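You operate a simulated robot arm through the tools that you are given. There is no shell and no other tool.

You run a simulated two-armed robot. Do the job below in one go: nothing can be reset, and whatever is moved stays where it is left.

JOB
Tilt the fan fully up, clamp it tight and run it at speed 2.
Fine: slacken the clamp before tilting; the guard stays shut.

Only the result counts: the job must be done as asked and must still hold three seconds after the hand-in. Knocking over, shifting, dropping, spilling or breaking anything else fails it.

ROBOT AND FRAMES
Two 7-joint arms with two-finger grippers on one trunk that stands fixed in place. Base frame: the origin is at the foot of the trunk, x ahead of it, y to its left, z up. Lengths are in mm, angles in rad, forces in N, time in s.
The left shoulder is at [60, 179, 1270], the right one opposite. With the tool pointing down near the work surface each hand reaches from about 100 to 600 mm from the base axis, measured 20 degrees to its own side. Payload 1.96 kg a hand.
The tool frame of a hand sits at the grasp point between the pads (the TCP): z along the fingers, y along the line on which they close. The tips reach 20 mm beyond it. The gripper opens to 72 mm. The gripper's body begins 38 mm behind the TCP.
Orientation is that of the tool frame in the base frame, as a unit quaternion [x, y, z, w]. With the fingers straight down and closing along the base's y, the tool's x points along the base's -x, its y along +y and its z along -z.

CONTROLS
- The arms move only by the tool arm_command. It takes "left_deltas", "right_deltas" or both (then of equal length, played together; a hand with none holds still); each is a list of rows, each an object of numbers (a shift or turn left out is 0, a gripper value left out holds the last): "wx", "wy", "wz": the turn, a rotation vector about the base's x, y, z in degrees; "x", "y", "z": the shift along the base's x, y, z in mm; "claw": the closure, from 0 (fully open) to 1 (shut). In form: [{"wx": .., "wy": .., "wz": .., "x": .., "y": .., "z": .., "claw": ..}, ...]. A call has 1 to 20 rows; each row shifts and turns the commanded pose from where the row before left it. Each row takes 0.2 s and may step no farther than 50 mm and 0.15 rad from the row before; otherwise, or with a gripper value out of range, the whole call is refused. Where a pose cannot be reached the arm comes as near as it can. A force on the tool above 40 N (or 10 N above the force at the start of the call, whichever is more), or a blocked arm, ends the call early, and 0.2 s more pass. The fingers move at their own pace (about 153 mm/s each) and stop on an object; they squeeze with about 37 N. The grip force told is the motor's: it shows also when the fingers shut on nothing. Time passes only in rows, and 0.2 s behind the last, so rows that do not move let the fingers close. The reply holds the time, the measured pose of the TCP, the force on the tool along the base axes, the opening and the grip force, in the units named above and with some noise, with the torque about the TCP (base axes, N m) and any sound that the robot's microphone picked up, and new pictures: "views" is both (left out), scene, wrist or none (wrist: the cameras of the hands that moved).
- Cameras (640 x 400 px; columns grow to the right, rows downward): "scene" is now at [21, -12.6, 1827]; the picture's right is [-0.18, -0.98, 0.00], its down [-0.68, 0.12, -0.72] and it looks along [0.71, -0.13, -0.69] (base axes); focal length 276 px, centre (320, 200). "left" rides on the left gripper at [71, -19, -82] in its tool frame; the picture's right is [0.26, 0.96, 0.00], its down [-0.67, 0.18, -0.72] and it looks along [-0.69, 0.19, 0.70] (tool axes); focal length 280 px, centre (320, 200). "right" rides on the right gripper at [71, 19, -82] in its tool frame; the picture's right is [-0.26, 0.97, 0.00], its down [-0.67, -0.18, -0.72] and it looks along [-0.69, -0.19, 0.70] (tool axes); focal length 280 px, centre (320, 200). There is no depth. A picture from a camera that has moved, and an enlarged one, comes with that camera's place and axes in the base frame and with its lens.
- lift_body(by): slides the trunk up (or, below 0, down) by that many mm; the arms and the scene camera ride with it, the base frame stays. It gives what a move gives, with no picture.
- aim_head(pan, tilt): turns the head with the scene camera to pan (to the left, within 1.501 rad either way) and tilt (down, from -0.506 to 1.204), counted from straight ahead of the robot. It gives what a move gives, and a new picture of the scene camera.
- zoom(camera, box): a new picture of the part [left, top, right, bottom] of that camera's present view, enlarged. No time passes.
- hand_in(): hands the job in; it is judged then, once.

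Places have to be worked out from the pictures, the camera data and where the tool is seen. Open the grippers and draw the arms clear of the work before you hand the job in, unless the task says otherwise.

The tools are called after "Call:" as a command line: name --argument value ..., lists and objects as JSON in quotes. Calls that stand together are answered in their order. arm_command: Moves the arms, as the interface text tells. Its arguments: {"type":"object","properties":{"left_deltas":{"type":"array"},"right_deltas":{"type":"array"},"views":{"type":"string","enum":["both","scene","wrist","none"]}},"required":[]} The other tools are called the same way: lift_body (by) slides the trunk up or down; aim_head (pan, tilt) turns the head that bears the scene camera; zoom (camera, box) takes an enlarged picture of a part of a camera's view; hand_in () hands the job in.

At the start:

```text
time_s: 0.0
left_ee_pos: [549.8, 88.7, 1494.3]
left_tcp_rot: [0.0, 1.0, 0.0, -0.001]
left_force: [0.5, 0.5, 0.6]
left_moment: [-0.02, 0.02, -0.02]
left_gripper_width: 72.0
left_finger_force: 0.1
right_ee_pos: [470.4, -296.1, 1493.3]
right_tcp_rot: [0.0, 1.0, 0.0, 0.0]
right_force: [0.4, 0.8, -0.7]
right_moment: [-0.01, -0.02, 0.02]
right_gripper_width: 72.0
right_finger_force: 0.0
trunk travel left (down, up): [-915.0, 75.0]
head pan, tilt: [-0.18, 0.763]
```

scene: 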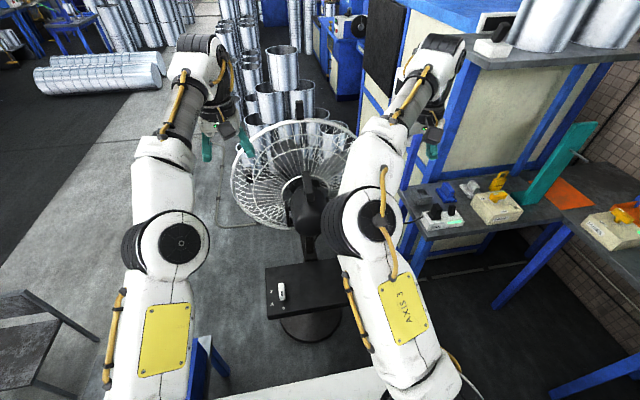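
right: 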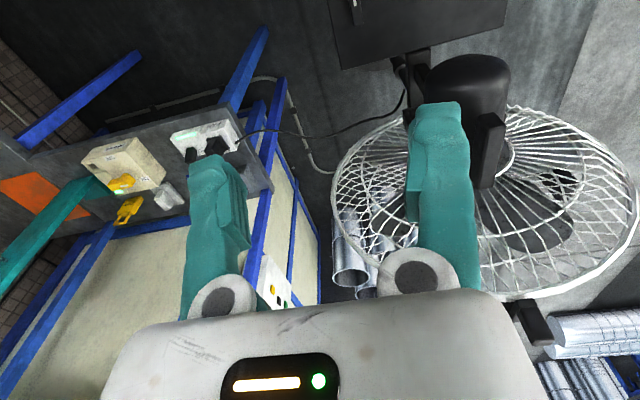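
left: 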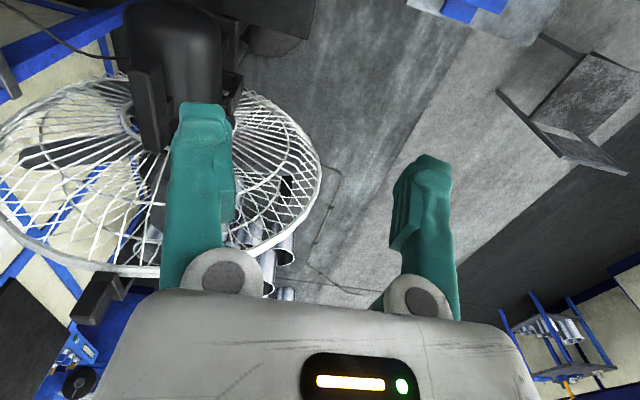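

The pictures show a pedestal fan ahead of the robot with a control box on its base and a plug bar on a bench to the right. I'll look closer at the fan, the control panel and the plug area before moving.

Call:
zoom --camera "scene" --box '[220, 110, 380, 350]'

Call:
zoom --camera "scene" --box '[390, 150, 550, 250]'

Call:
zoom --camera "right" --box '[320, 0, 520, 200]'

Call:
zoom --camera "left" --box '[80, 0, 320, 200]'

```text
1.67 times, centred on (300, 230) of scene
camera zoom: at [21.0, -12.6, 1827.0], right [-0.18, -0.98, 0.0], down [-0.68, 0.12, -0.72], along [0.71, -0.13, -0.69], focal length 460 px, centre (353, 150)
```

zoom: 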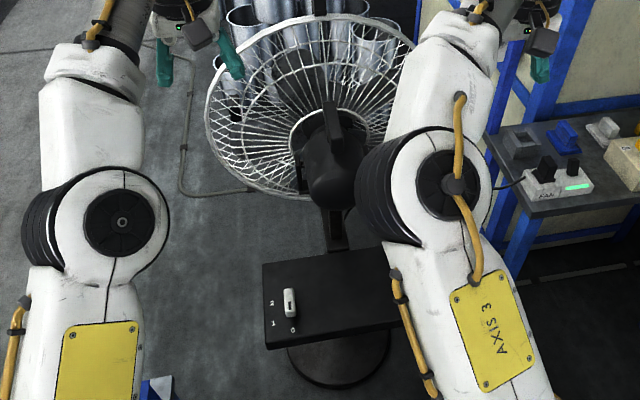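

```text
4.00 times, centred on (470, 200) of scene
camera zoom: at [21.0, -12.6, 1827.0], right [-0.18, -0.98, 0.0], down [-0.68, 0.12, -0.72], along [0.71, -0.13, -0.69], focal length 1104 px, centre (-280, 200)
```

zoom: 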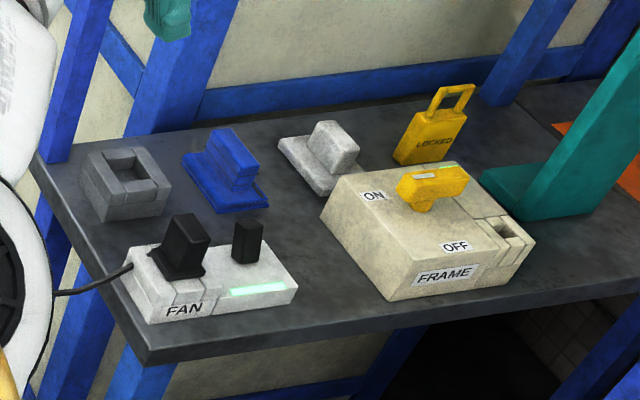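

```text
2.00 times, centred on (420, 100) of right
camera zoom: at [399.4, -276.6, 1575.1], right [0.26, 0.97, 0.0], down [0.67, -0.18, 0.72], along [0.69, -0.19, -0.7], focal length 561 px, centre (120, 400)
```

zoom: 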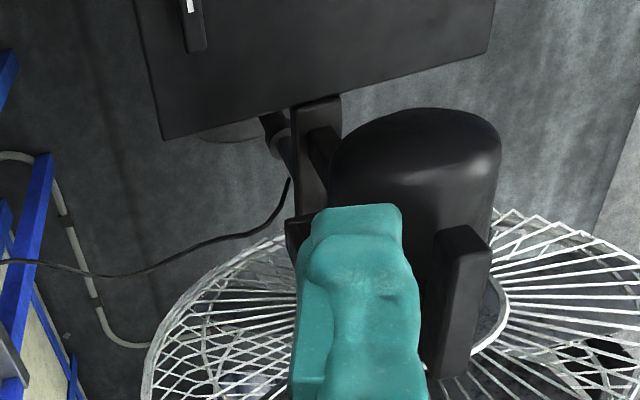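

```text
2.00 times, centred on (200, 100) of left
camera zoom: at [478.0, 68.3, 1575.9], right [-0.26, 0.96, 0.0], down [0.67, 0.18, 0.72], along [0.69, 0.19, -0.7], focal length 561 px, centre (560, 400)
```

zoom: 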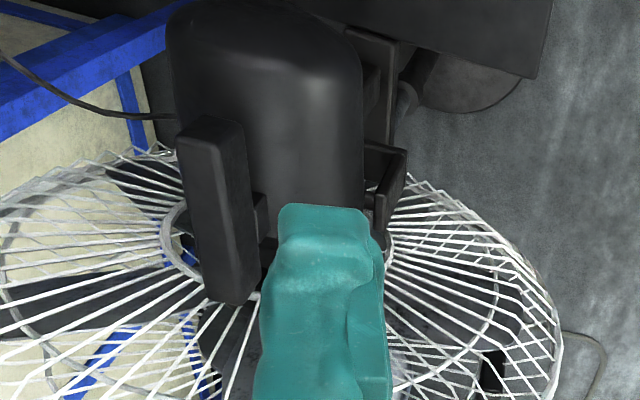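

By triangulating between the wrist cameras, I put the fan's top handle near [662, -96, 1210]. The plate with the controls is near z≈792, spanning x 505–710 and y -298–99. I'll draw both hands back to get a clearer view.

Call:
arm_command --left_deltas '[{"x": -40, "y": 20}, {"x": -40, "y": 20}, {"x": -40, "y": 20}, {"x": -40, "y": 20}, {"x": -40, "y": 20}]' --right_deltas '[{"x": -40, "y": -20}, {"x": -40, "y": -20}, {"x": -40, "y": -20}, {"x": -40, "y": -20}, {"x": -30, "y": -20}]' --views "both"

```text
time_s: 1.2
left_ee_pos: [346.8, 191.4, 1491.7]
left_tcp_rot: [-0.001, 1.0, 0.0, 0.001]
left_force: [-0.6, 0.2, -0.2]
left_moment: [-0.03, -0.03, -0.01]
left_gripper_width: 71.9
left_finger_force: 0.0
right_ee_pos: [278.4, -394.6, 1493.6]
right_tcp_rot: [-0.001, 1.0, 0.0, 0.0]
right_force: [-0.5, 0.8, 0.4]
right_moment: [-0.02, -0.03, 0.01]
right_gripper_width: 71.9
right_finger_force: 0.1
trunk travel left (down, up): [-915.0, 75.0]
head pan, tilt: [-0.18, 0.763]
camera scene: at [18.2, -10.2, 1827.1], right [-0.18, -0.98, 0.0], down [-0.68, 0.12, -0.72], along [0.71, -0.13, -0.69], focal length 276 px, centre (320, 200)
camera right: at [207.5, -374.5, 1574.5], right [0.26, 0.97, 0.0], down [0.67, -0.18, 0.72], along [0.69, -0.19, -0.7], focal length 280 px, centre (320, 200)
camera left: at [275.6, 170.2, 1573.8], right [-0.26, 0.96, 0.0], down [0.67, 0.18, 0.72], along [0.69, 0.19, -0.7], focal length 280 px, centre (320, 200)
```

scene: 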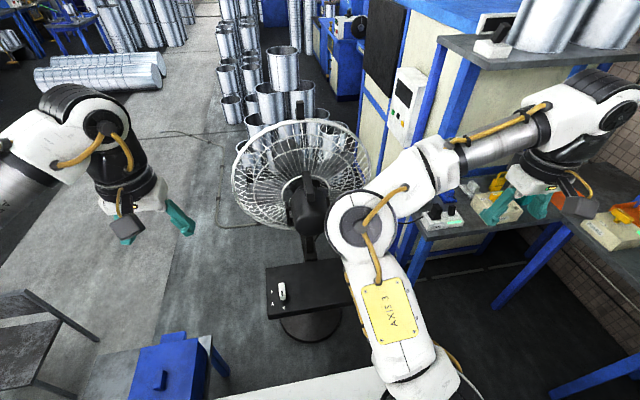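
right: 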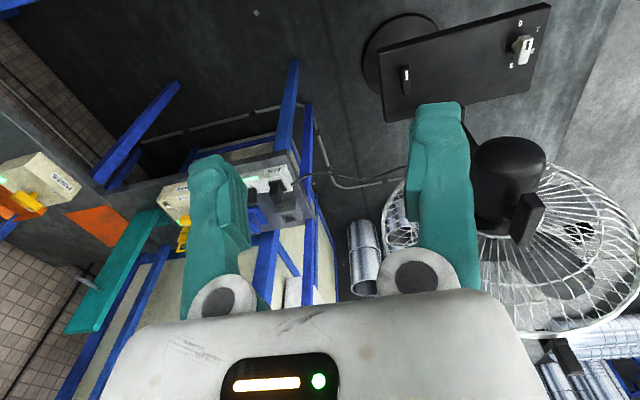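
left: 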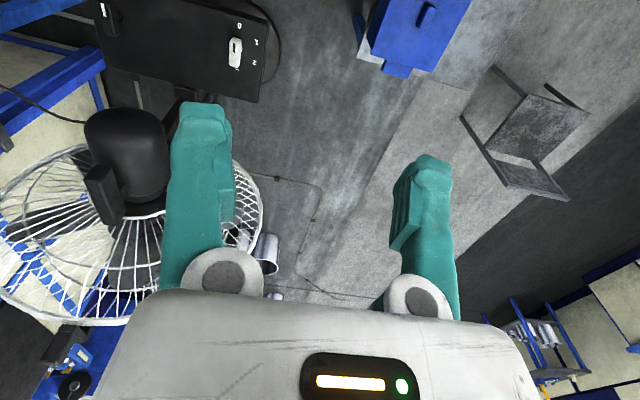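

The views are clearer now: the plate carries a 0/1/2 switch on one side and a second item with a white mark on the other. I'll zoom in on both.

Call:
zoom --camera "right" --box '[350, 0, 570, 137]'

Call:
zoom --camera "left" --box '[80, 0, 290, 130]'

Call:
zoom --camera "left" --box '[0, 80, 290, 260]'

Call:
zoom --camera "scene" --box '[220, 110, 400, 222]'

Call:
zoom --camera "scene" --box '[240, 230, 400, 350]'

```text
2.91 times, centred on (460, 68) of right
camera zoom: at [207.5, -374.5, 1574.5], right [0.26, 0.97, 0.0], down [0.67, -0.18, 0.72], along [0.69, -0.19, -0.7], focal length 816 px, centre (-87, 582)
```

zoom: 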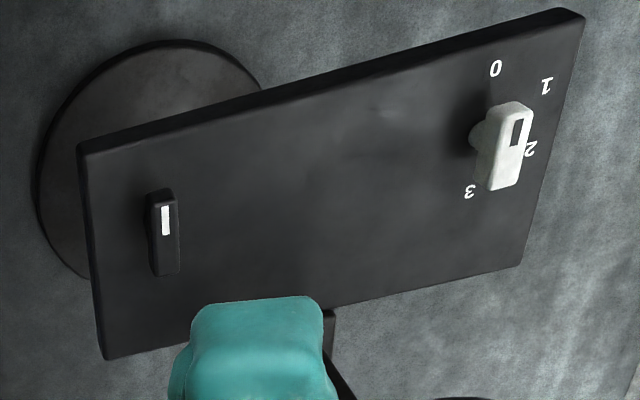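

```text
3.05 times, centred on (185, 65) of left
camera zoom: at [275.6, 170.2, 1573.8], right [-0.26, 0.96, 0.0], down [0.67, 0.18, 0.72], along [0.69, 0.19, -0.7], focal length 854 px, centre (731, 611)
```

zoom: 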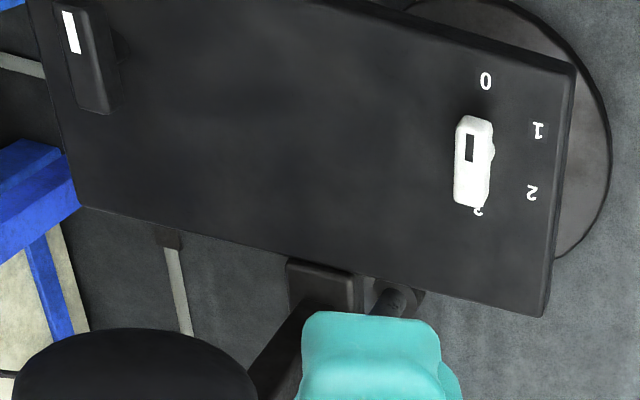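

```text
2.21 times, centred on (145, 170) of left
camera zoom: at [275.6, 170.2, 1573.8], right [-0.26, 0.96, 0.0], down [0.67, 0.18, 0.72], along [0.69, 0.19, -0.7], focal length 619 px, centre (706, 266)
```

zoom: 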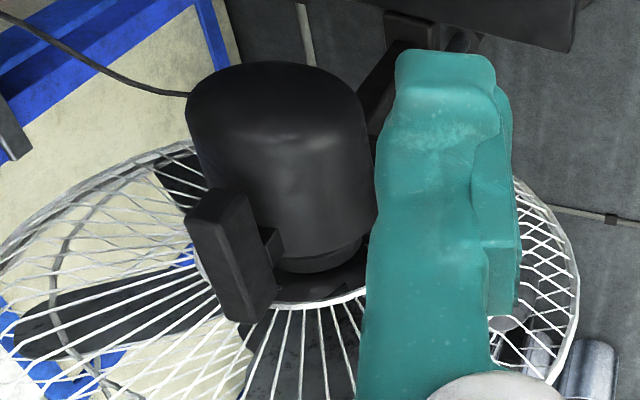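

```text
3.56 times, centred on (310, 166) of scene
camera zoom: at [18.2, -10.2, 1827.1], right [-0.18, -0.98, 0.0], down [-0.68, 0.12, -0.72], along [0.71, -0.13, -0.69], focal length 982 px, centre (356, 321)
```

zoom: 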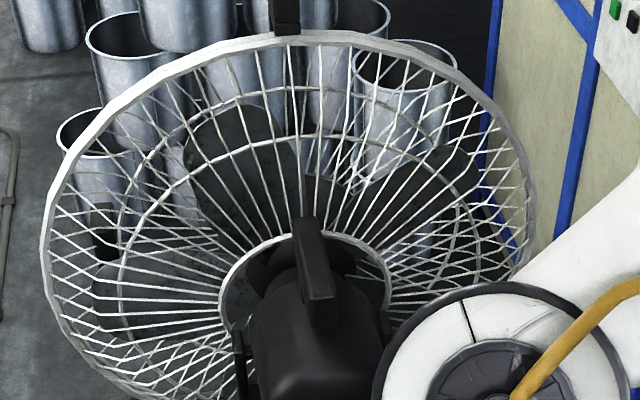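

```text
3.33 times, centred on (320, 290) of scene
camera zoom: at [18.2, -10.2, 1827.1], right [-0.18, -0.98, 0.0], down [-0.68, 0.12, -0.72], along [0.71, -0.13, -0.69], focal length 920 px, centre (320, -100)
```

zoom: 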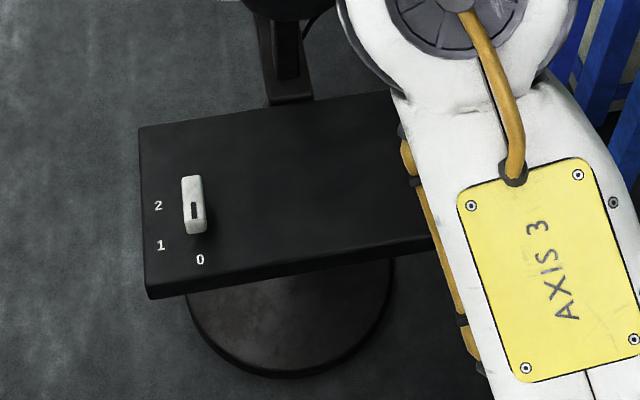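

The selector has positions 0/1/2/3 and now points at 0. The clamp is probably at the tilt pivot below the motor, so I'll bring the left hand lower and turn its camera towards the fan's left side.

Call:
arm_command --left_deltas '[{"x": 8, "y": 2, "z": -24, "wz": -6}, {"x": 8, "y": 2, "z": -24, "wz": -6}, {"x": 8, "y": 2, "z": -24, "wz": -6}, {"x": 8, "y": 2, "z": -24, "wz": -6}, {"x": 8, "y": 2, "z": -24, "wz": -6}, {"x": 8, "y": 2, "z": -24, "wz": -6}, {"x": 8, "y": 2, "z": -24, "wz": -6}, {"x": 8, "y": 2, "z": -24, "wz": -6}, {"x": 8, "y": 2, "z": -24, "wz": -6}, {"x": 8, "y": 2, "z": -24, "wz": -6}]' --views "both"

```text
time_s: 3.4
left_ee_pos: [369.7, 192.9, 1290.3]
left_tcp_rot: [0.423, 0.906, 0.0, 0.0]
left_force: [-0.2, 1.3, 0.1]
left_moment: [0.01, -0.01, 0.02]
left_gripper_width: 72.2
left_finger_force: 0.1
left hand out of reach, approached as far as the arm can: row 8, 9, 10
right_ee_pos: [280.9, -396.2, 1492.5]
right_tcp_rot: [0.0, 1.0, 0.0, 0.0]
right_force: [0.3, 0.3, -0.2]
right_moment: [0.02, 0.0, -0.01]
right_gripper_width: 72.1
right_finger_force: 0.0
trunk travel left (down, up): [-915.0, 75.0]
head pan, tilt: [-0.18, 0.763]
camera scene: at [19.9, -12.2, 1827.1], right [-0.18, -0.98, 0.0], down [-0.68, 0.12, -0.72], along [0.71, -0.13, -0.69], focal length 276 px, centre (320, 200)
camera left: at [309.7, 233.2, 1372.8], right [0.57, 0.82, 0.0], down [0.57, -0.4, 0.72], along [0.59, -0.41, -0.7], focal length 280 px, centre (320, 200)
```

scene: 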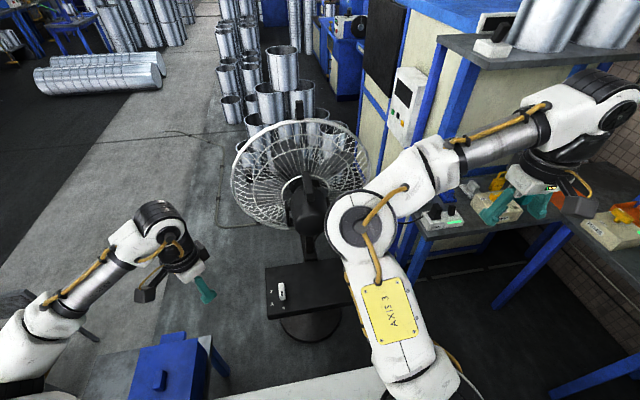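
left: 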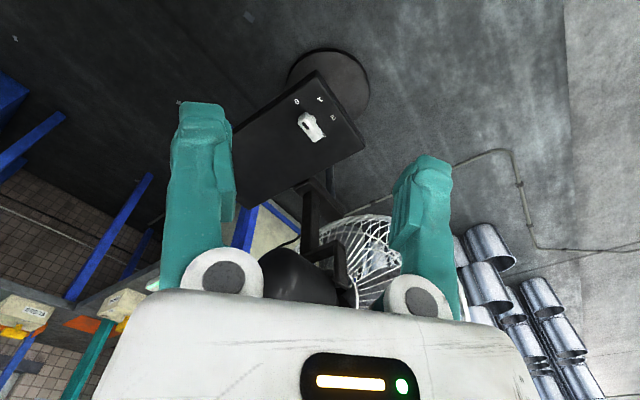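

The arm folds at its limit there; the trunk has to come down for lower work. First I'll zoom this view for the fan's pivot.

Call:
zoom --camera "left" --box '[220, 40, 420, 310]'

Call:
zoom --camera "left" --box '[240, 170, 400, 310]'

```text
1.48 times, centred on (320, 175) of left
camera zoom: at [309.7, 233.2, 1372.8], right [0.57, 0.82, 0.0], down [0.57, -0.4, 0.72], along [0.59, -0.41, -0.7], focal length 415 px, centre (320, 237)
```

zoom: 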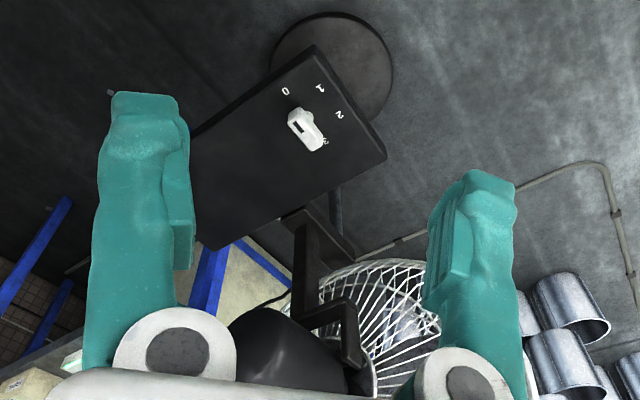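

```text
2.86 times, centred on (320, 240) of left
camera zoom: at [309.7, 233.2, 1372.8], right [0.57, 0.82, 0.0], down [0.57, -0.4, 0.72], along [0.59, -0.41, -0.7], focal length 801 px, centre (320, 86)
```

zoom: 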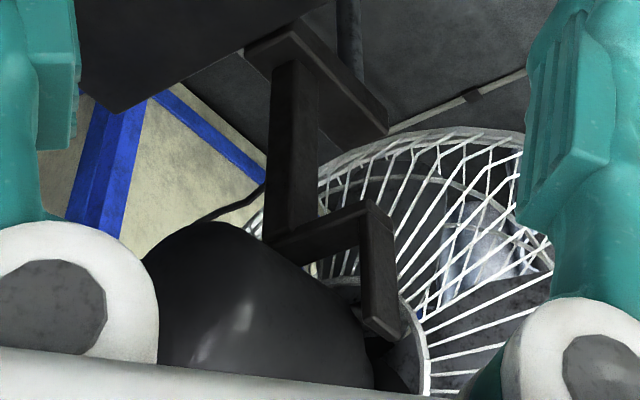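

No clamp shows on the fan's left side, only a yoke bracket. Before lowering the trunk I'll tilt the head down to check what is in front of and beside it.

Call:
aim_head --pan 0.0 --tilt 1.15

```text
time_s: 4.3
left_ee_pos: [371.1, 193.4, 1291.5]
left_tcp_rot: [0.422, 0.907, -0.001, -0.001]
left_force: [0.0, 0.0, -0.4]
left_moment: [0.02, -0.02, -0.01]
left_gripper_width: 71.6
left_finger_force: 0.0
right_ee_pos: [281.3, -395.8, 1491.7]
right_tcp_rot: [0.0, 1.0, 0.0, 0.0]
right_force: [-0.1, -0.1, -0.3]
right_moment: [-0.02, 0.02, 0.0]
right_gripper_width: 71.9
right_finger_force: 0.2
trunk travel left (down, up): [-915.0, 75.0]
head pan, tilt: [0.0, 1.15]
camera scene: at [-0.1, 2.1, 1799.2], right [0.0, -1.0, 0.0], down [-0.91, 0.0, -0.41], along [0.41, 0.0, -0.91], focal length 276 px, centre (320, 200)
```

scene: 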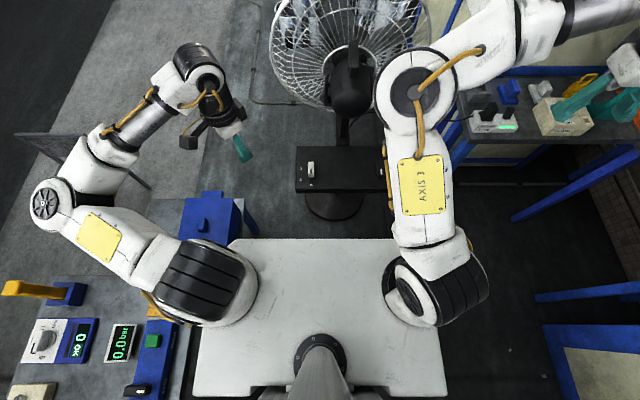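

A white base plate sits at the robot's foot, and on the left is a table with gauges and a blue box. I'll look left to judge its height against the left elbow before lowering the trunk.

Call:
aim_head --pan 1.1 --tilt 0.95

Call:
aim_head --pan -0.9 --tilt 0.95

```text
time_s: 5.6
left_ee_pos: [370.1, 191.9, 1291.0]
left_tcp_rot: [0.421, 0.907, -0.001, 0.001]
left_force: [0.9, -0.3, 0.6]
left_moment: [0.05, -0.03, -0.01]
left_gripper_width: 72.0
left_finger_force: 0.0
right_ee_pos: [282.2, -396.2, 1491.5]
right_tcp_rot: [0.0, 1.0, 0.001, 0.0]
right_force: [-0.4, 0.7, -0.2]
right_moment: [-0.01, 0.03, -0.01]
right_gripper_width: 72.1
right_finger_force: 0.0
trunk travel left (down, up): [-915.0, 75.0]
head pan, tilt: [1.1, 0.949]
camera scene: at [-27.2, 67.0, 1812.5], right [0.89, -0.45, 0.0], down [-0.37, -0.72, -0.58], along [0.26, 0.52, -0.81], focal length 276 px, centre (320, 200)
```

scene: 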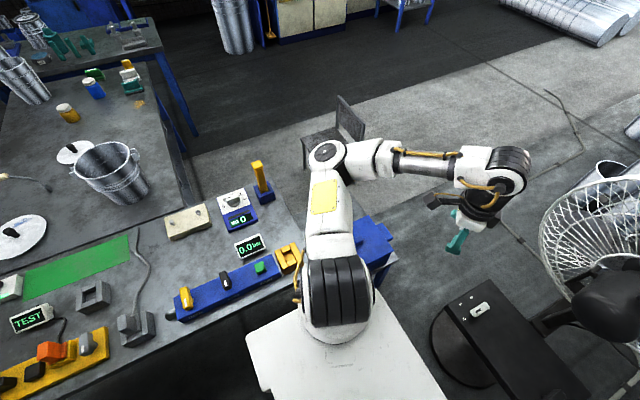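

```text
time_s: 7.5
left_ee_pos: [370.2, 192.7, 1290.0]
left_tcp_rot: [0.421, 0.907, -0.001, 0.0]
left_force: [-0.2, -0.3, 0.3]
left_moment: [0.01, 0.0, -0.01]
left_gripper_width: 71.9
left_finger_force: 0.1
right_ee_pos: [280.8, -395.3, 1492.7]
right_tcp_rot: [-0.001, 1.0, 0.0, 0.0]
right_force: [-0.2, 0.3, -0.2]
right_moment: [-0.01, 0.0, -0.01]
right_gripper_width: 72.0
right_finger_force: 0.0
trunk travel left (down, up): [-915.0, 75.0]
head pan, tilt: [-0.901, 0.949]
camera scene: at [-15.0, -54.7, 1812.5], right [-0.78, -0.62, 0.0], down [-0.51, 0.64, -0.58], along [0.36, -0.46, -0.81], focal length 276 px, centre (320, 200)
```

scene: 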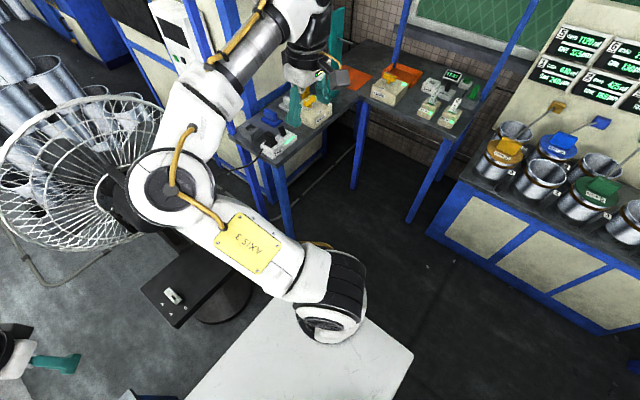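

The left table's devices sit at roughly z≈870 and y>400, so with the left elbow near z≈1290 there is room to lower the trunk 200. I'll do that, then view the fan's right side.

Call:
lift_body --by -200

Call:
aim_head --pan -0.15 --tilt 0.85

```text
time_s: 9.7
left_ee_pos: [370.7, 192.5, 1090.9]
left_tcp_rot: [0.421, 0.907, 0.0, -0.001]
left_force: [-0.1, 0.8, 0.2]
left_moment: [-0.04, 0.0, -0.01]
left_gripper_width: 71.8
left_finger_force: 0.0
right_ee_pos: [281.1, -395.4, 1293.1]
right_tcp_rot: [0.0, 1.0, 0.0, 0.001]
right_force: [-0.3, -0.8, 0.4]
right_moment: [0.0, -0.01, 0.02]
right_gripper_width: 72.0
right_finger_force: 0.1
trunk travel left (down, up): [-715.0, 275.0]
head pan, tilt: [-0.901, 0.949]
```

```text
time_s: 10.8
left_ee_pos: [371.2, 193.1, 1090.5]
left_tcp_rot: [0.422, 0.907, 0.0, 0.0]
left_force: [1.0, -0.2, 0.4]
left_moment: [-0.03, 0.0, 0.0]
left_gripper_width: 72.0
left_finger_force: 0.0
right_ee_pos: [280.8, -395.5, 1291.6]
right_tcp_rot: [0.0, 1.0, -0.001, 0.0]
right_force: [0.0, 1.2, -0.4]
right_moment: [0.03, -0.02, 0.01]
right_gripper_width: 72.3
right_finger_force: 0.0
trunk travel left (down, up): [-715.0, 275.0]
head pan, tilt: [-0.15, 0.85]
camera scene: at [17.0, -9.6, 1620.0], right [-0.15, -0.99, 0.0], down [-0.74, 0.11, -0.66], along [0.65, -0.1, -0.75], focal length 276 px, centre (320, 200)
```

scene: 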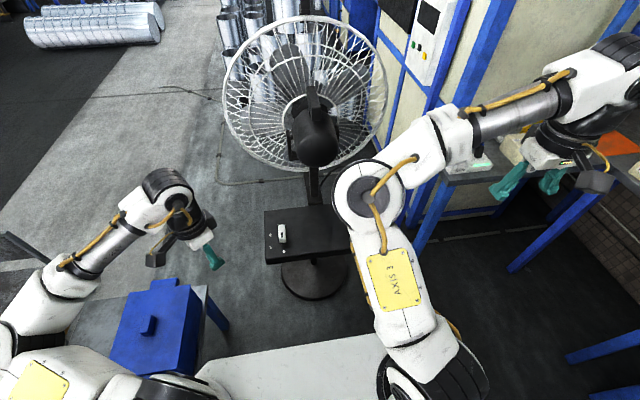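

Call:
zoom --camera "scene" --box '[220, 10, 400, 210]'

Call:
zoom --camera "right" --box '[320, 0, 640, 200]'

Call:
zoom --camera "left" --box '[160, 0, 480, 310]'

```text
2.00 times, centred on (310, 110) of scene
camera zoom: at [17.0, -9.6, 1620.0], right [-0.15, -0.99, 0.0], down [-0.74, 0.11, -0.66], along [0.65, -0.1, -0.75], focal length 552 px, centre (340, 380)
```

zoom: 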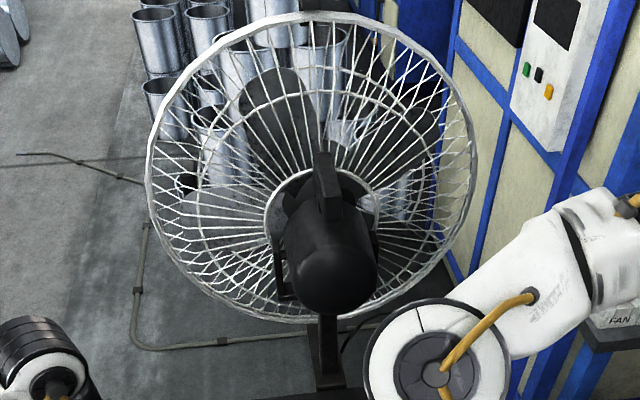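

```text
2.00 times, centred on (480, 100) of right
camera zoom: at [210.1, -376.3, 1373.6], right [0.26, 0.97, 0.0], down [0.67, -0.18, 0.72], along [0.69, -0.19, -0.7], focal length 561 px, centre (0, 400)
```

zoom: 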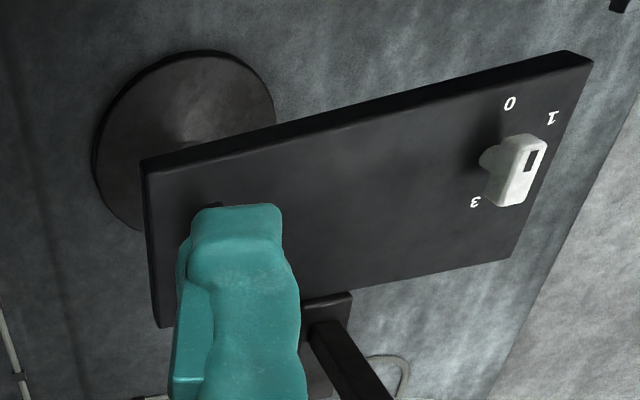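

```text
1.29 times, centred on (320, 155) of left
camera zoom: at [310.6, 233.0, 1172.9], right [0.57, 0.82, 0.0], down [0.57, -0.4, 0.72], along [0.59, -0.41, -0.7], focal length 362 px, centre (320, 258)
```

zoom: 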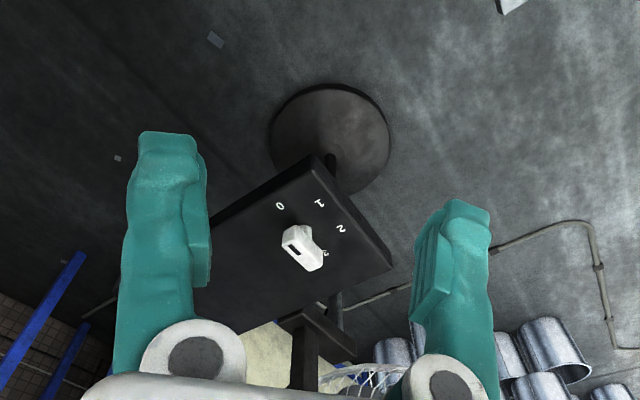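

The lever at the plate's right end is hidden by the finger. I'll move the right hand so its camera sees that control between the fingers.

Call:
arm_command --right_deltas '[{"x": 15, "y": 35}, {"x": 15, "y": 35}, {"x": 15, "y": 35}, {"x": 15, "y": 35}, {"x": 15, "y": 35}, {"x": 15, "y": 30}]' --views "both"

```text
time_s: 12.2
left_ee_pos: [369.7, 192.9, 1089.5]
left_tcp_rot: [0.422, 0.907, -0.001, -0.001]
left_force: [-0.1, 0.3, -0.1]
left_moment: [-0.01, -0.01, -0.02]
left_gripper_width: 72.1
left_finger_force: 0.1
right_ee_pos: [372.9, -191.8, 1291.4]
right_tcp_rot: [0.001, 1.0, 0.0, 0.0]
right_force: [0.8, -0.6, 0.5]
right_moment: [-0.01, 0.06, -0.03]
right_gripper_width: 72.1
right_finger_force: 0.0
trunk travel left (down, up): [-715.0, 275.0]
head pan, tilt: [-0.15, 0.85]
camera scene: at [17.3, -8.5, 1620.0], right [-0.15, -0.99, 0.0], down [-0.74, 0.11, -0.66], along [0.65, -0.1, -0.75], focal length 276 px, centre (320, 200)
camera right: at [301.4, -170.9, 1373.1], right [0.26, 0.96, 0.0], down [0.67, -0.18, 0.72], along [0.69, -0.19, -0.7], focal length 280 px, centre (320, 200)
```

scene: 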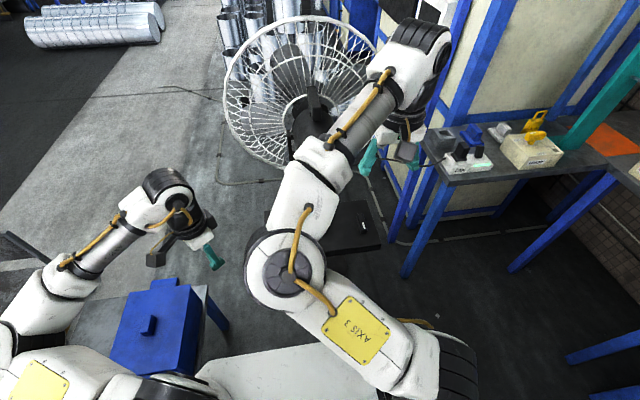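
right: 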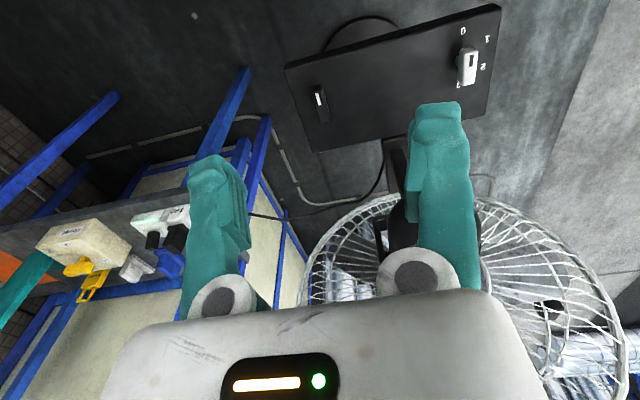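

Call:
zoom --camera "right" --box '[280, 40, 400, 150]'

Call:
zoom --camera "right" --box '[290, 130, 490, 300]'

Call:
zoom --camera "right" --box '[420, 0, 520, 100]'

Call:
zoom --camera "scene" --box '[300, 160, 400, 270]'

```text
3.64 times, centred on (340, 95) of right
camera zoom: at [301.4, -170.9, 1373.1], right [0.26, 0.96, 0.0], down [0.67, -0.18, 0.72], along [0.69, -0.19, -0.7], focal length 1020 px, centre (247, 582)
```

zoom: 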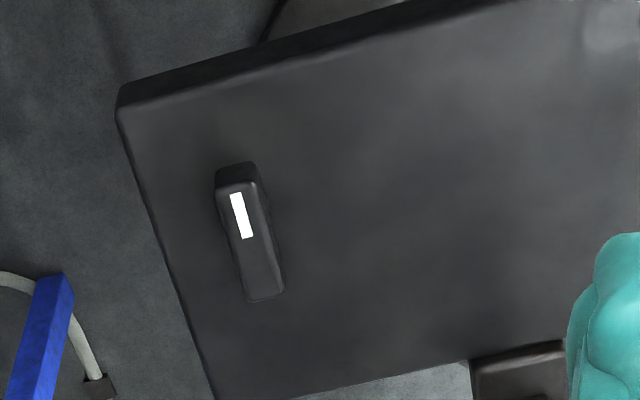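

```text
2.35 times, centred on (390, 215) of right
camera zoom: at [301.4, -170.9, 1373.1], right [0.26, 0.96, 0.0], down [0.67, -0.18, 0.72], along [0.69, -0.19, -0.7], focal length 660 px, centre (155, 165)
```

zoom: 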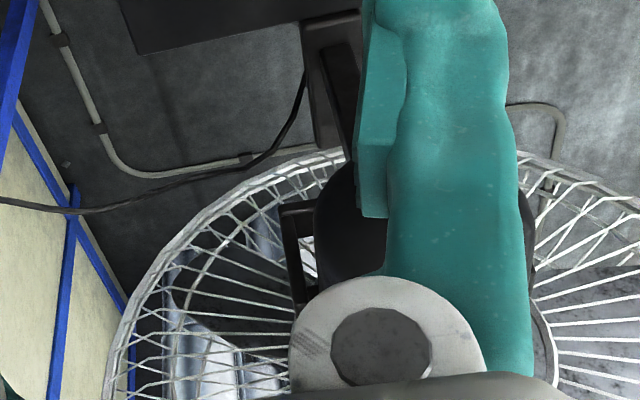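

```text
4.00 times, centred on (470, 50) of right
camera zoom: at [301.4, -170.9, 1373.1], right [0.26, 0.96, 0.0], down [0.67, -0.18, 0.72], along [0.69, -0.19, -0.7], focal length 1122 px, centre (-280, 800)
```

zoom: 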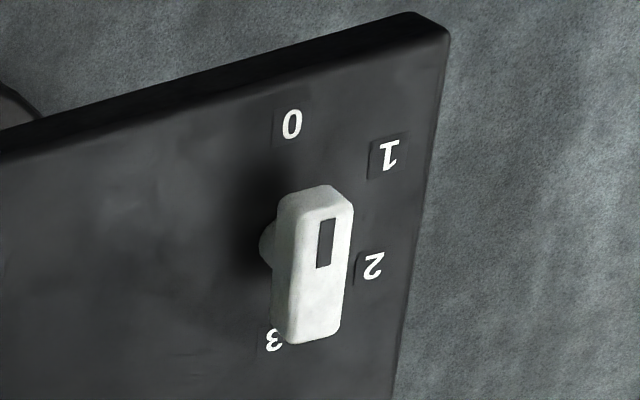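

```text
3.64 times, centred on (350, 215) of scene
camera zoom: at [17.3, -8.5, 1620.0], right [-0.15, -0.99, 0.0], down [-0.74, 0.11, -0.66], along [0.65, -0.1, -0.75], focal length 1004 px, centre (211, 146)
```

zoom: 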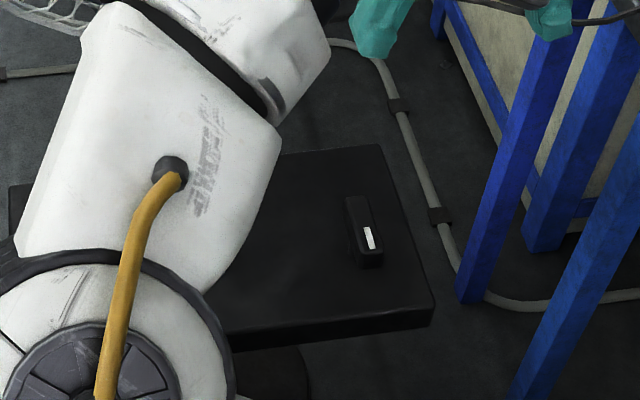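

The second control has no labels. Before assuming it is the clamp, I'll inspect both sides of the tilt yoke by levelling the wrist cameras and looking in from the left and right.

Call:
arm_command --left_deltas '[{"wx": -4.6, "wy": -6.6}, {"wx": -4.6, "wy": -6.6}, {"wx": -4.6, "wy": -6.6}, {"wx": -4.6, "wy": -6.6}, {"wx": -4.6, "wy": -6.6}, {}, {}, {}, {}, {}, {}, {}]' --right_deltas '[{"x": -6, "y": -30, "z": -20, "wz": 8}, {"x": -6, "y": -30, "z": -20, "wz": 8}, {"x": -6, "y": -30, "z": -20, "wz": 8}, {"x": -6, "y": -30, "z": -20, "wz": 8}, {"x": -6, "y": -30, "z": -20, "wz": 8}, {"x": -6, "y": -30, "z": -20, "wz": 8}, {"x": -6, "y": -28, "z": -20, "wz": 8}, {"wx": 5.2, "wy": -6.1}, {"wx": 5.2, "wy": -6.1}, {"wx": 5.2, "wy": -6.1}, {"wx": 5.2, "wy": -6.1}, {"wx": 5.2, "wy": -6.1}]' --views "both"

```text
time_s: 14.8
left_ee_pos: [390.8, 162.8, 1075.0]
left_tcp_rot: [0.388, 0.875, -0.04, 0.285]
left_force: [0.3, 0.7, -0.2]
left_moment: [0.02, 0.0, 0.0]
left_gripper_width: 71.9
left_finger_force: 0.1
left hand out of reach, approached as far as the arm can: row 2, 5
right_ee_pos: [328.5, -400.2, 1152.5]
right_tcp_rot: [-0.441, 0.829, 0.074, 0.336]
right_force: [0.0, -0.2, 0.1]
right_moment: [-0.01, -0.01, 0.01]
right_gripper_width: 72.2
right_finger_force: 0.0
trunk travel left (down, up): [-715.0, 275.0]
head pan, tilt: [-0.15, 0.85]
camera scene: at [16.5, -10.5, 1620.0], right [-0.15, -0.99, 0.0], down [-0.74, 0.11, -0.66], along [0.65, -0.1, -0.75], focal length 276 px, centre (320, 200)
camera right: at [246.5, -470.4, 1166.8], right [-0.65, 0.76, 0.0], down [0.05, 0.05, 1.0], along [0.76, 0.65, -0.07], focal length 280 px, centre (320, 200)
camera left: at [300.1, 218.2, 1103.0], right [0.54, 0.84, 0.01], down [0.15, -0.11, 0.98], along [0.83, -0.53, -0.19], focal length 280 px, centre (320, 200)
```

scene: 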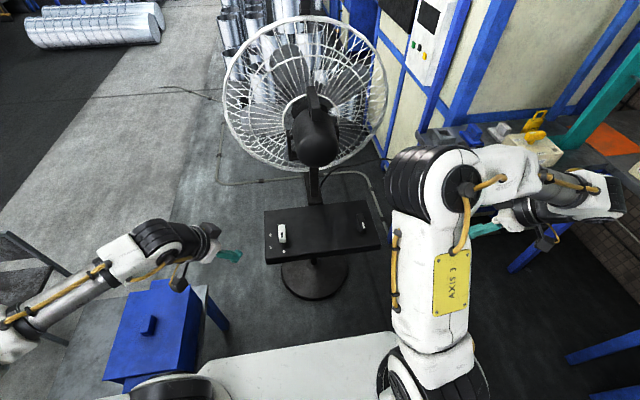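
right: 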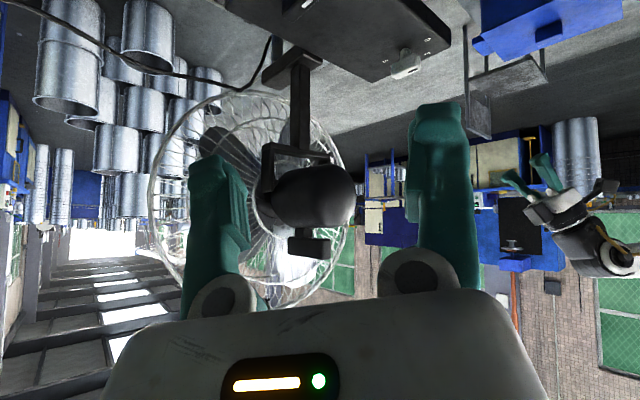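
left: 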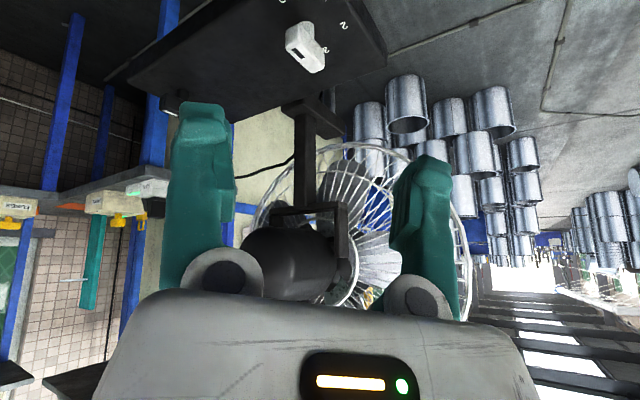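

Call:
zoom --camera "right" --box '[220, 30, 400, 270]'

Call:
zoom --camera "left" --box '[220, 80, 420, 310]'

Call:
zoom --camera "right" --box '[150, 60, 350, 310]'

Call:
zoom --camera "scene" --box '[250, 190, 390, 280]'

```text
1.67 times, centred on (310, 150) of right
camera zoom: at [246.5, -470.4, 1166.8], right [-0.65, 0.76, 0.0], down [0.05, 0.05, 1.0], along [0.76, 0.65, -0.07], focal length 467 px, centre (337, 283)
```

zoom: 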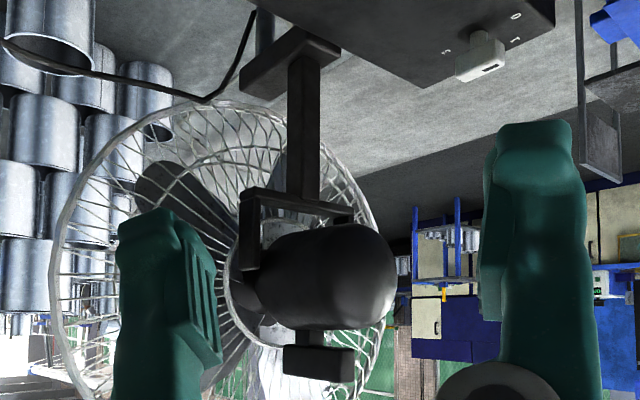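

```text
1.74 times, centred on (320, 195) of left
camera zoom: at [300.1, 218.2, 1103.0], right [0.54, 0.84, 0.01], down [0.15, -0.11, 0.98], along [0.83, -0.53, -0.19], focal length 488 px, centre (320, 209)
```

zoom: 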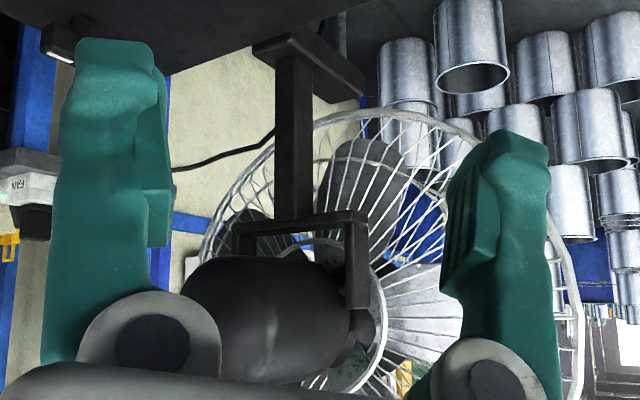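

```text
1.60 times, centred on (250, 185) of right
camera zoom: at [246.5, -470.4, 1166.8], right [-0.65, 0.76, 0.0], down [0.05, 0.05, 1.0], along [0.76, 0.65, -0.07], focal length 449 px, centre (432, 224)
```

zoom: 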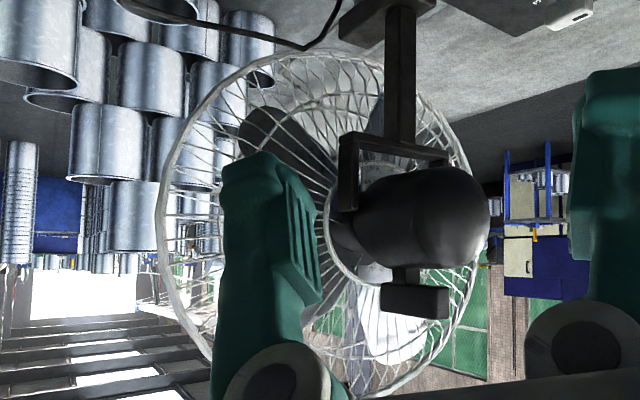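

```text
4.44 times, centred on (320, 235) of scene
camera zoom: at [16.5, -10.5, 1620.0], right [-0.15, -0.99, 0.0], down [-0.74, 0.11, -0.66], along [0.65, -0.1, -0.75], focal length 1227 px, centre (320, 44)
```

zoom: 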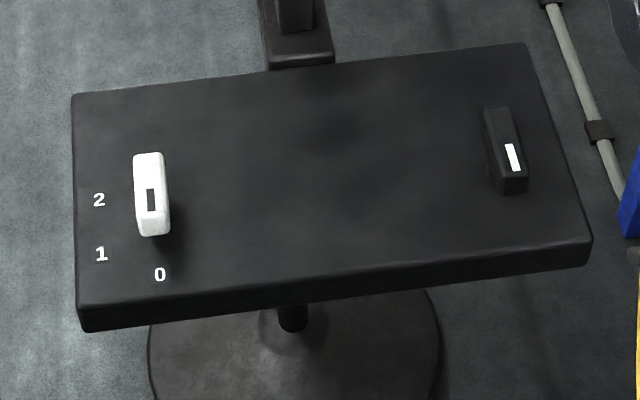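

Both sides of the yoke are now in view and there is no knob on it. The only other rotary control is the unlabelled black bar with the white mark on the plate, at about [559, -241, 850], so I take that as the clamp. The selector sits at about [558, 36, 850], with positions 60° apart. I'll bring the right hand back to tool-down and hover it near the clamp.

Call:
arm_command --right_deltas '[{"wx": -5.2, "wy": 6.1}, {"wx": -5.2, "wy": 6.1}, {"wx": -5.2, "wy": 6.1}, {"wx": -5.2, "wy": 6.1}, {"wx": -5.2, "wy": 6.1}, {"x": 25, "y": 20, "z": -20, "wz": -8}, {"x": 25, "y": 20, "z": -20, "wz": -8}, {"x": 25, "y": 20, "z": -20, "wz": -8}, {"x": 25, "y": 20, "z": -20, "wz": -8}, {"x": 25, "y": 20, "z": -20, "wz": -8}, {"x": 25, "y": 20, "z": -20, "wz": -8}, {"x": 25, "y": 20, "z": -20, "wz": -8}]' --views "both"

```text
time_s: 17.4
left_ee_pos: [390.9, 162.8, 1074.8]
left_tcp_rot: [0.388, 0.876, -0.04, 0.285]
left_force: [0.1, 0.1, 0.1]
left_moment: [0.01, 0.01, 0.03]
left_gripper_width: 72.0
left_finger_force: 0.1
right_ee_pos: [504.0, -259.4, 1010.8]
right_tcp_rot: [0.001, 1.0, 0.001, 0.0]
right_force: [-0.8, -0.6, -0.8]
right_moment: [-0.01, -0.01, 0.0]
right_gripper_width: 72.3
right_finger_force: 0.0
trunk travel left (down, up): [-715.0, 275.0]
head pan, tilt: [-0.15, 0.85]
camera scene: at [18.0, -9.1, 1620.0], right [-0.15, -0.99, 0.0], down [-0.74, 0.11, -0.66], along [0.65, -0.1, -0.75], focal length 276 px, centre (320, 200)
camera right: at [433.9, -238.9, 1093.0], right [0.26, 0.96, 0.0], down [0.67, -0.18, 0.72], along [0.69, -0.19, -0.7], focal length 280 px, centre (320, 200)
```

scene: 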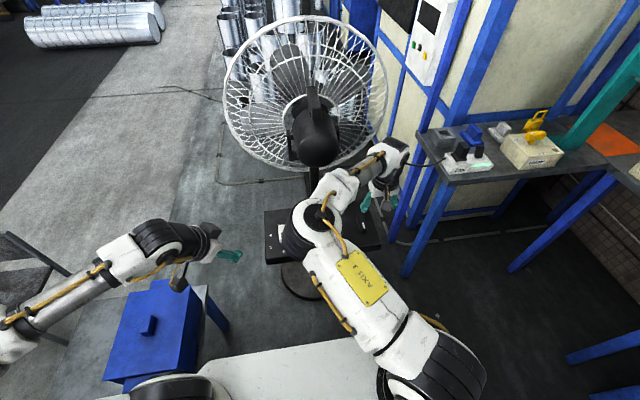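
right: 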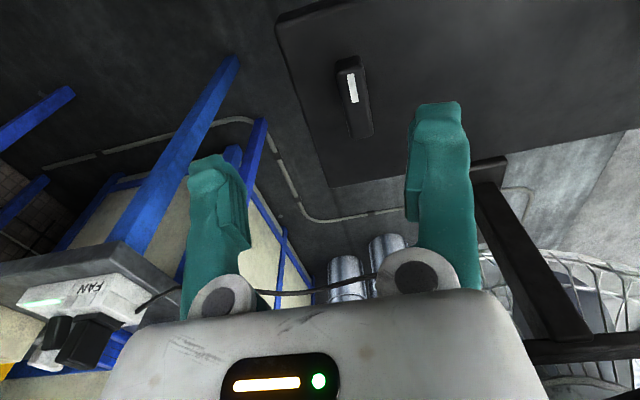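

The clamp bar is now in view just ahead of the fingers; I'll zoom in to locate it precisely.

Call:
zoom --camera "right" --box '[310, 40, 410, 150]'

Call:
zoom --camera "right" --box '[260, 0, 480, 200]'

```text
3.64 times, centred on (360, 95) of right
camera zoom: at [433.9, -238.9, 1093.0], right [0.26, 0.96, 0.0], down [0.67, -0.18, 0.72], along [0.69, -0.19, -0.7], focal length 1020 px, centre (174, 582)
```

zoom: 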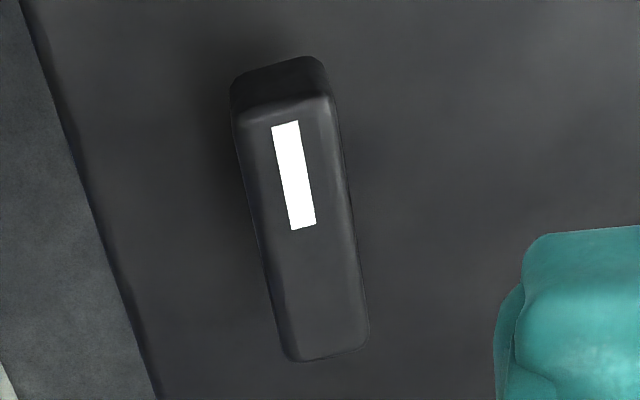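

```text
2.00 times, centred on (370, 100) of right
camera zoom: at [433.9, -238.9, 1093.0], right [0.26, 0.96, 0.0], down [0.67, -0.18, 0.72], along [0.69, -0.19, -0.7], focal length 561 px, centre (220, 400)
```

zoom: 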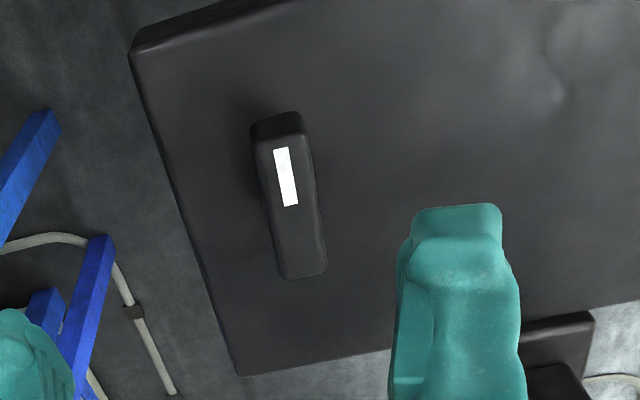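

Assuming a top height of 850, the bar runs along x with its centre at about [563, -240] and a width of 21 mm. I'll move directly above it at z≈920 and check alignment.

Call:
arm_command --right_deltas '[{"x": 20, "y": 6.5, "z": -22}, {"x": 20, "y": 6.5, "z": -23}, {"x": 19, "y": 6.5, "z": -23}, {"z": -23}, {}]' --views "both"

Call:
zoom --camera "right" --box '[240, 0, 460, 200]'

```text
time_s: 18.6
left_ee_pos: [389.5, 163.3, 1074.7]
left_tcp_rot: [0.388, 0.875, -0.041, 0.285]
left_force: [-0.5, -0.1, 0.7]
left_moment: [0.01, -0.01, 0.0]
left_gripper_width: 72.0
left_finger_force: 0.0
right_ee_pos: [564.5, -238.4, 920.1]
right_tcp_rot: [0.0, 1.0, -0.001, 0.0]
right_force: [1.0, -0.9, 0.4]
right_moment: [0.02, -0.01, -0.02]
right_gripper_width: 71.9
right_finger_force: 0.0
trunk travel left (down, up): [-715.0, 275.0]
head pan, tilt: [-0.15, 0.85]
camera scene: at [16.8, -9.3, 1620.0], right [-0.15, -0.99, 0.0], down [-0.74, 0.11, -0.66], along [0.65, -0.1, -0.75], focal length 276 px, centre (320, 200)
camera right: at [492.9, -218.1, 1002.0], right [0.26, 0.96, 0.0], down [0.67, -0.18, 0.72], along [0.69, -0.19, -0.7], focal length 280 px, centre (320, 200)
```

scene: 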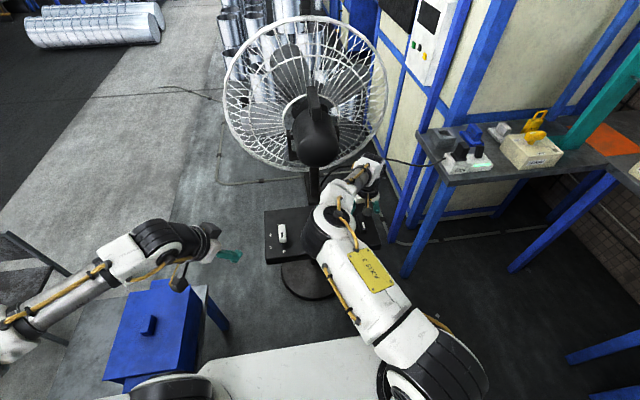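
right: 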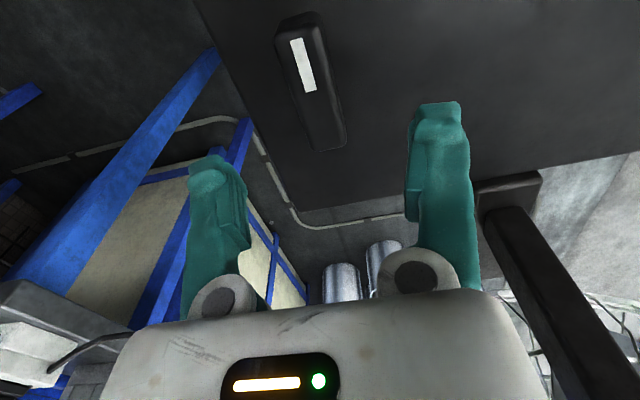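

```text
2.00 times, centred on (350, 100) of right
camera zoom: at [492.9, -218.1, 1002.0], right [0.26, 0.96, 0.0], down [0.67, -0.18, 0.72], along [0.69, -0.19, -0.7], focal length 561 px, centre (260, 400)
```

zoom: 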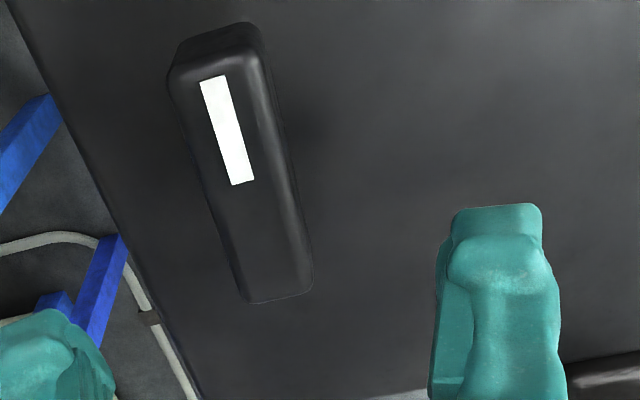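

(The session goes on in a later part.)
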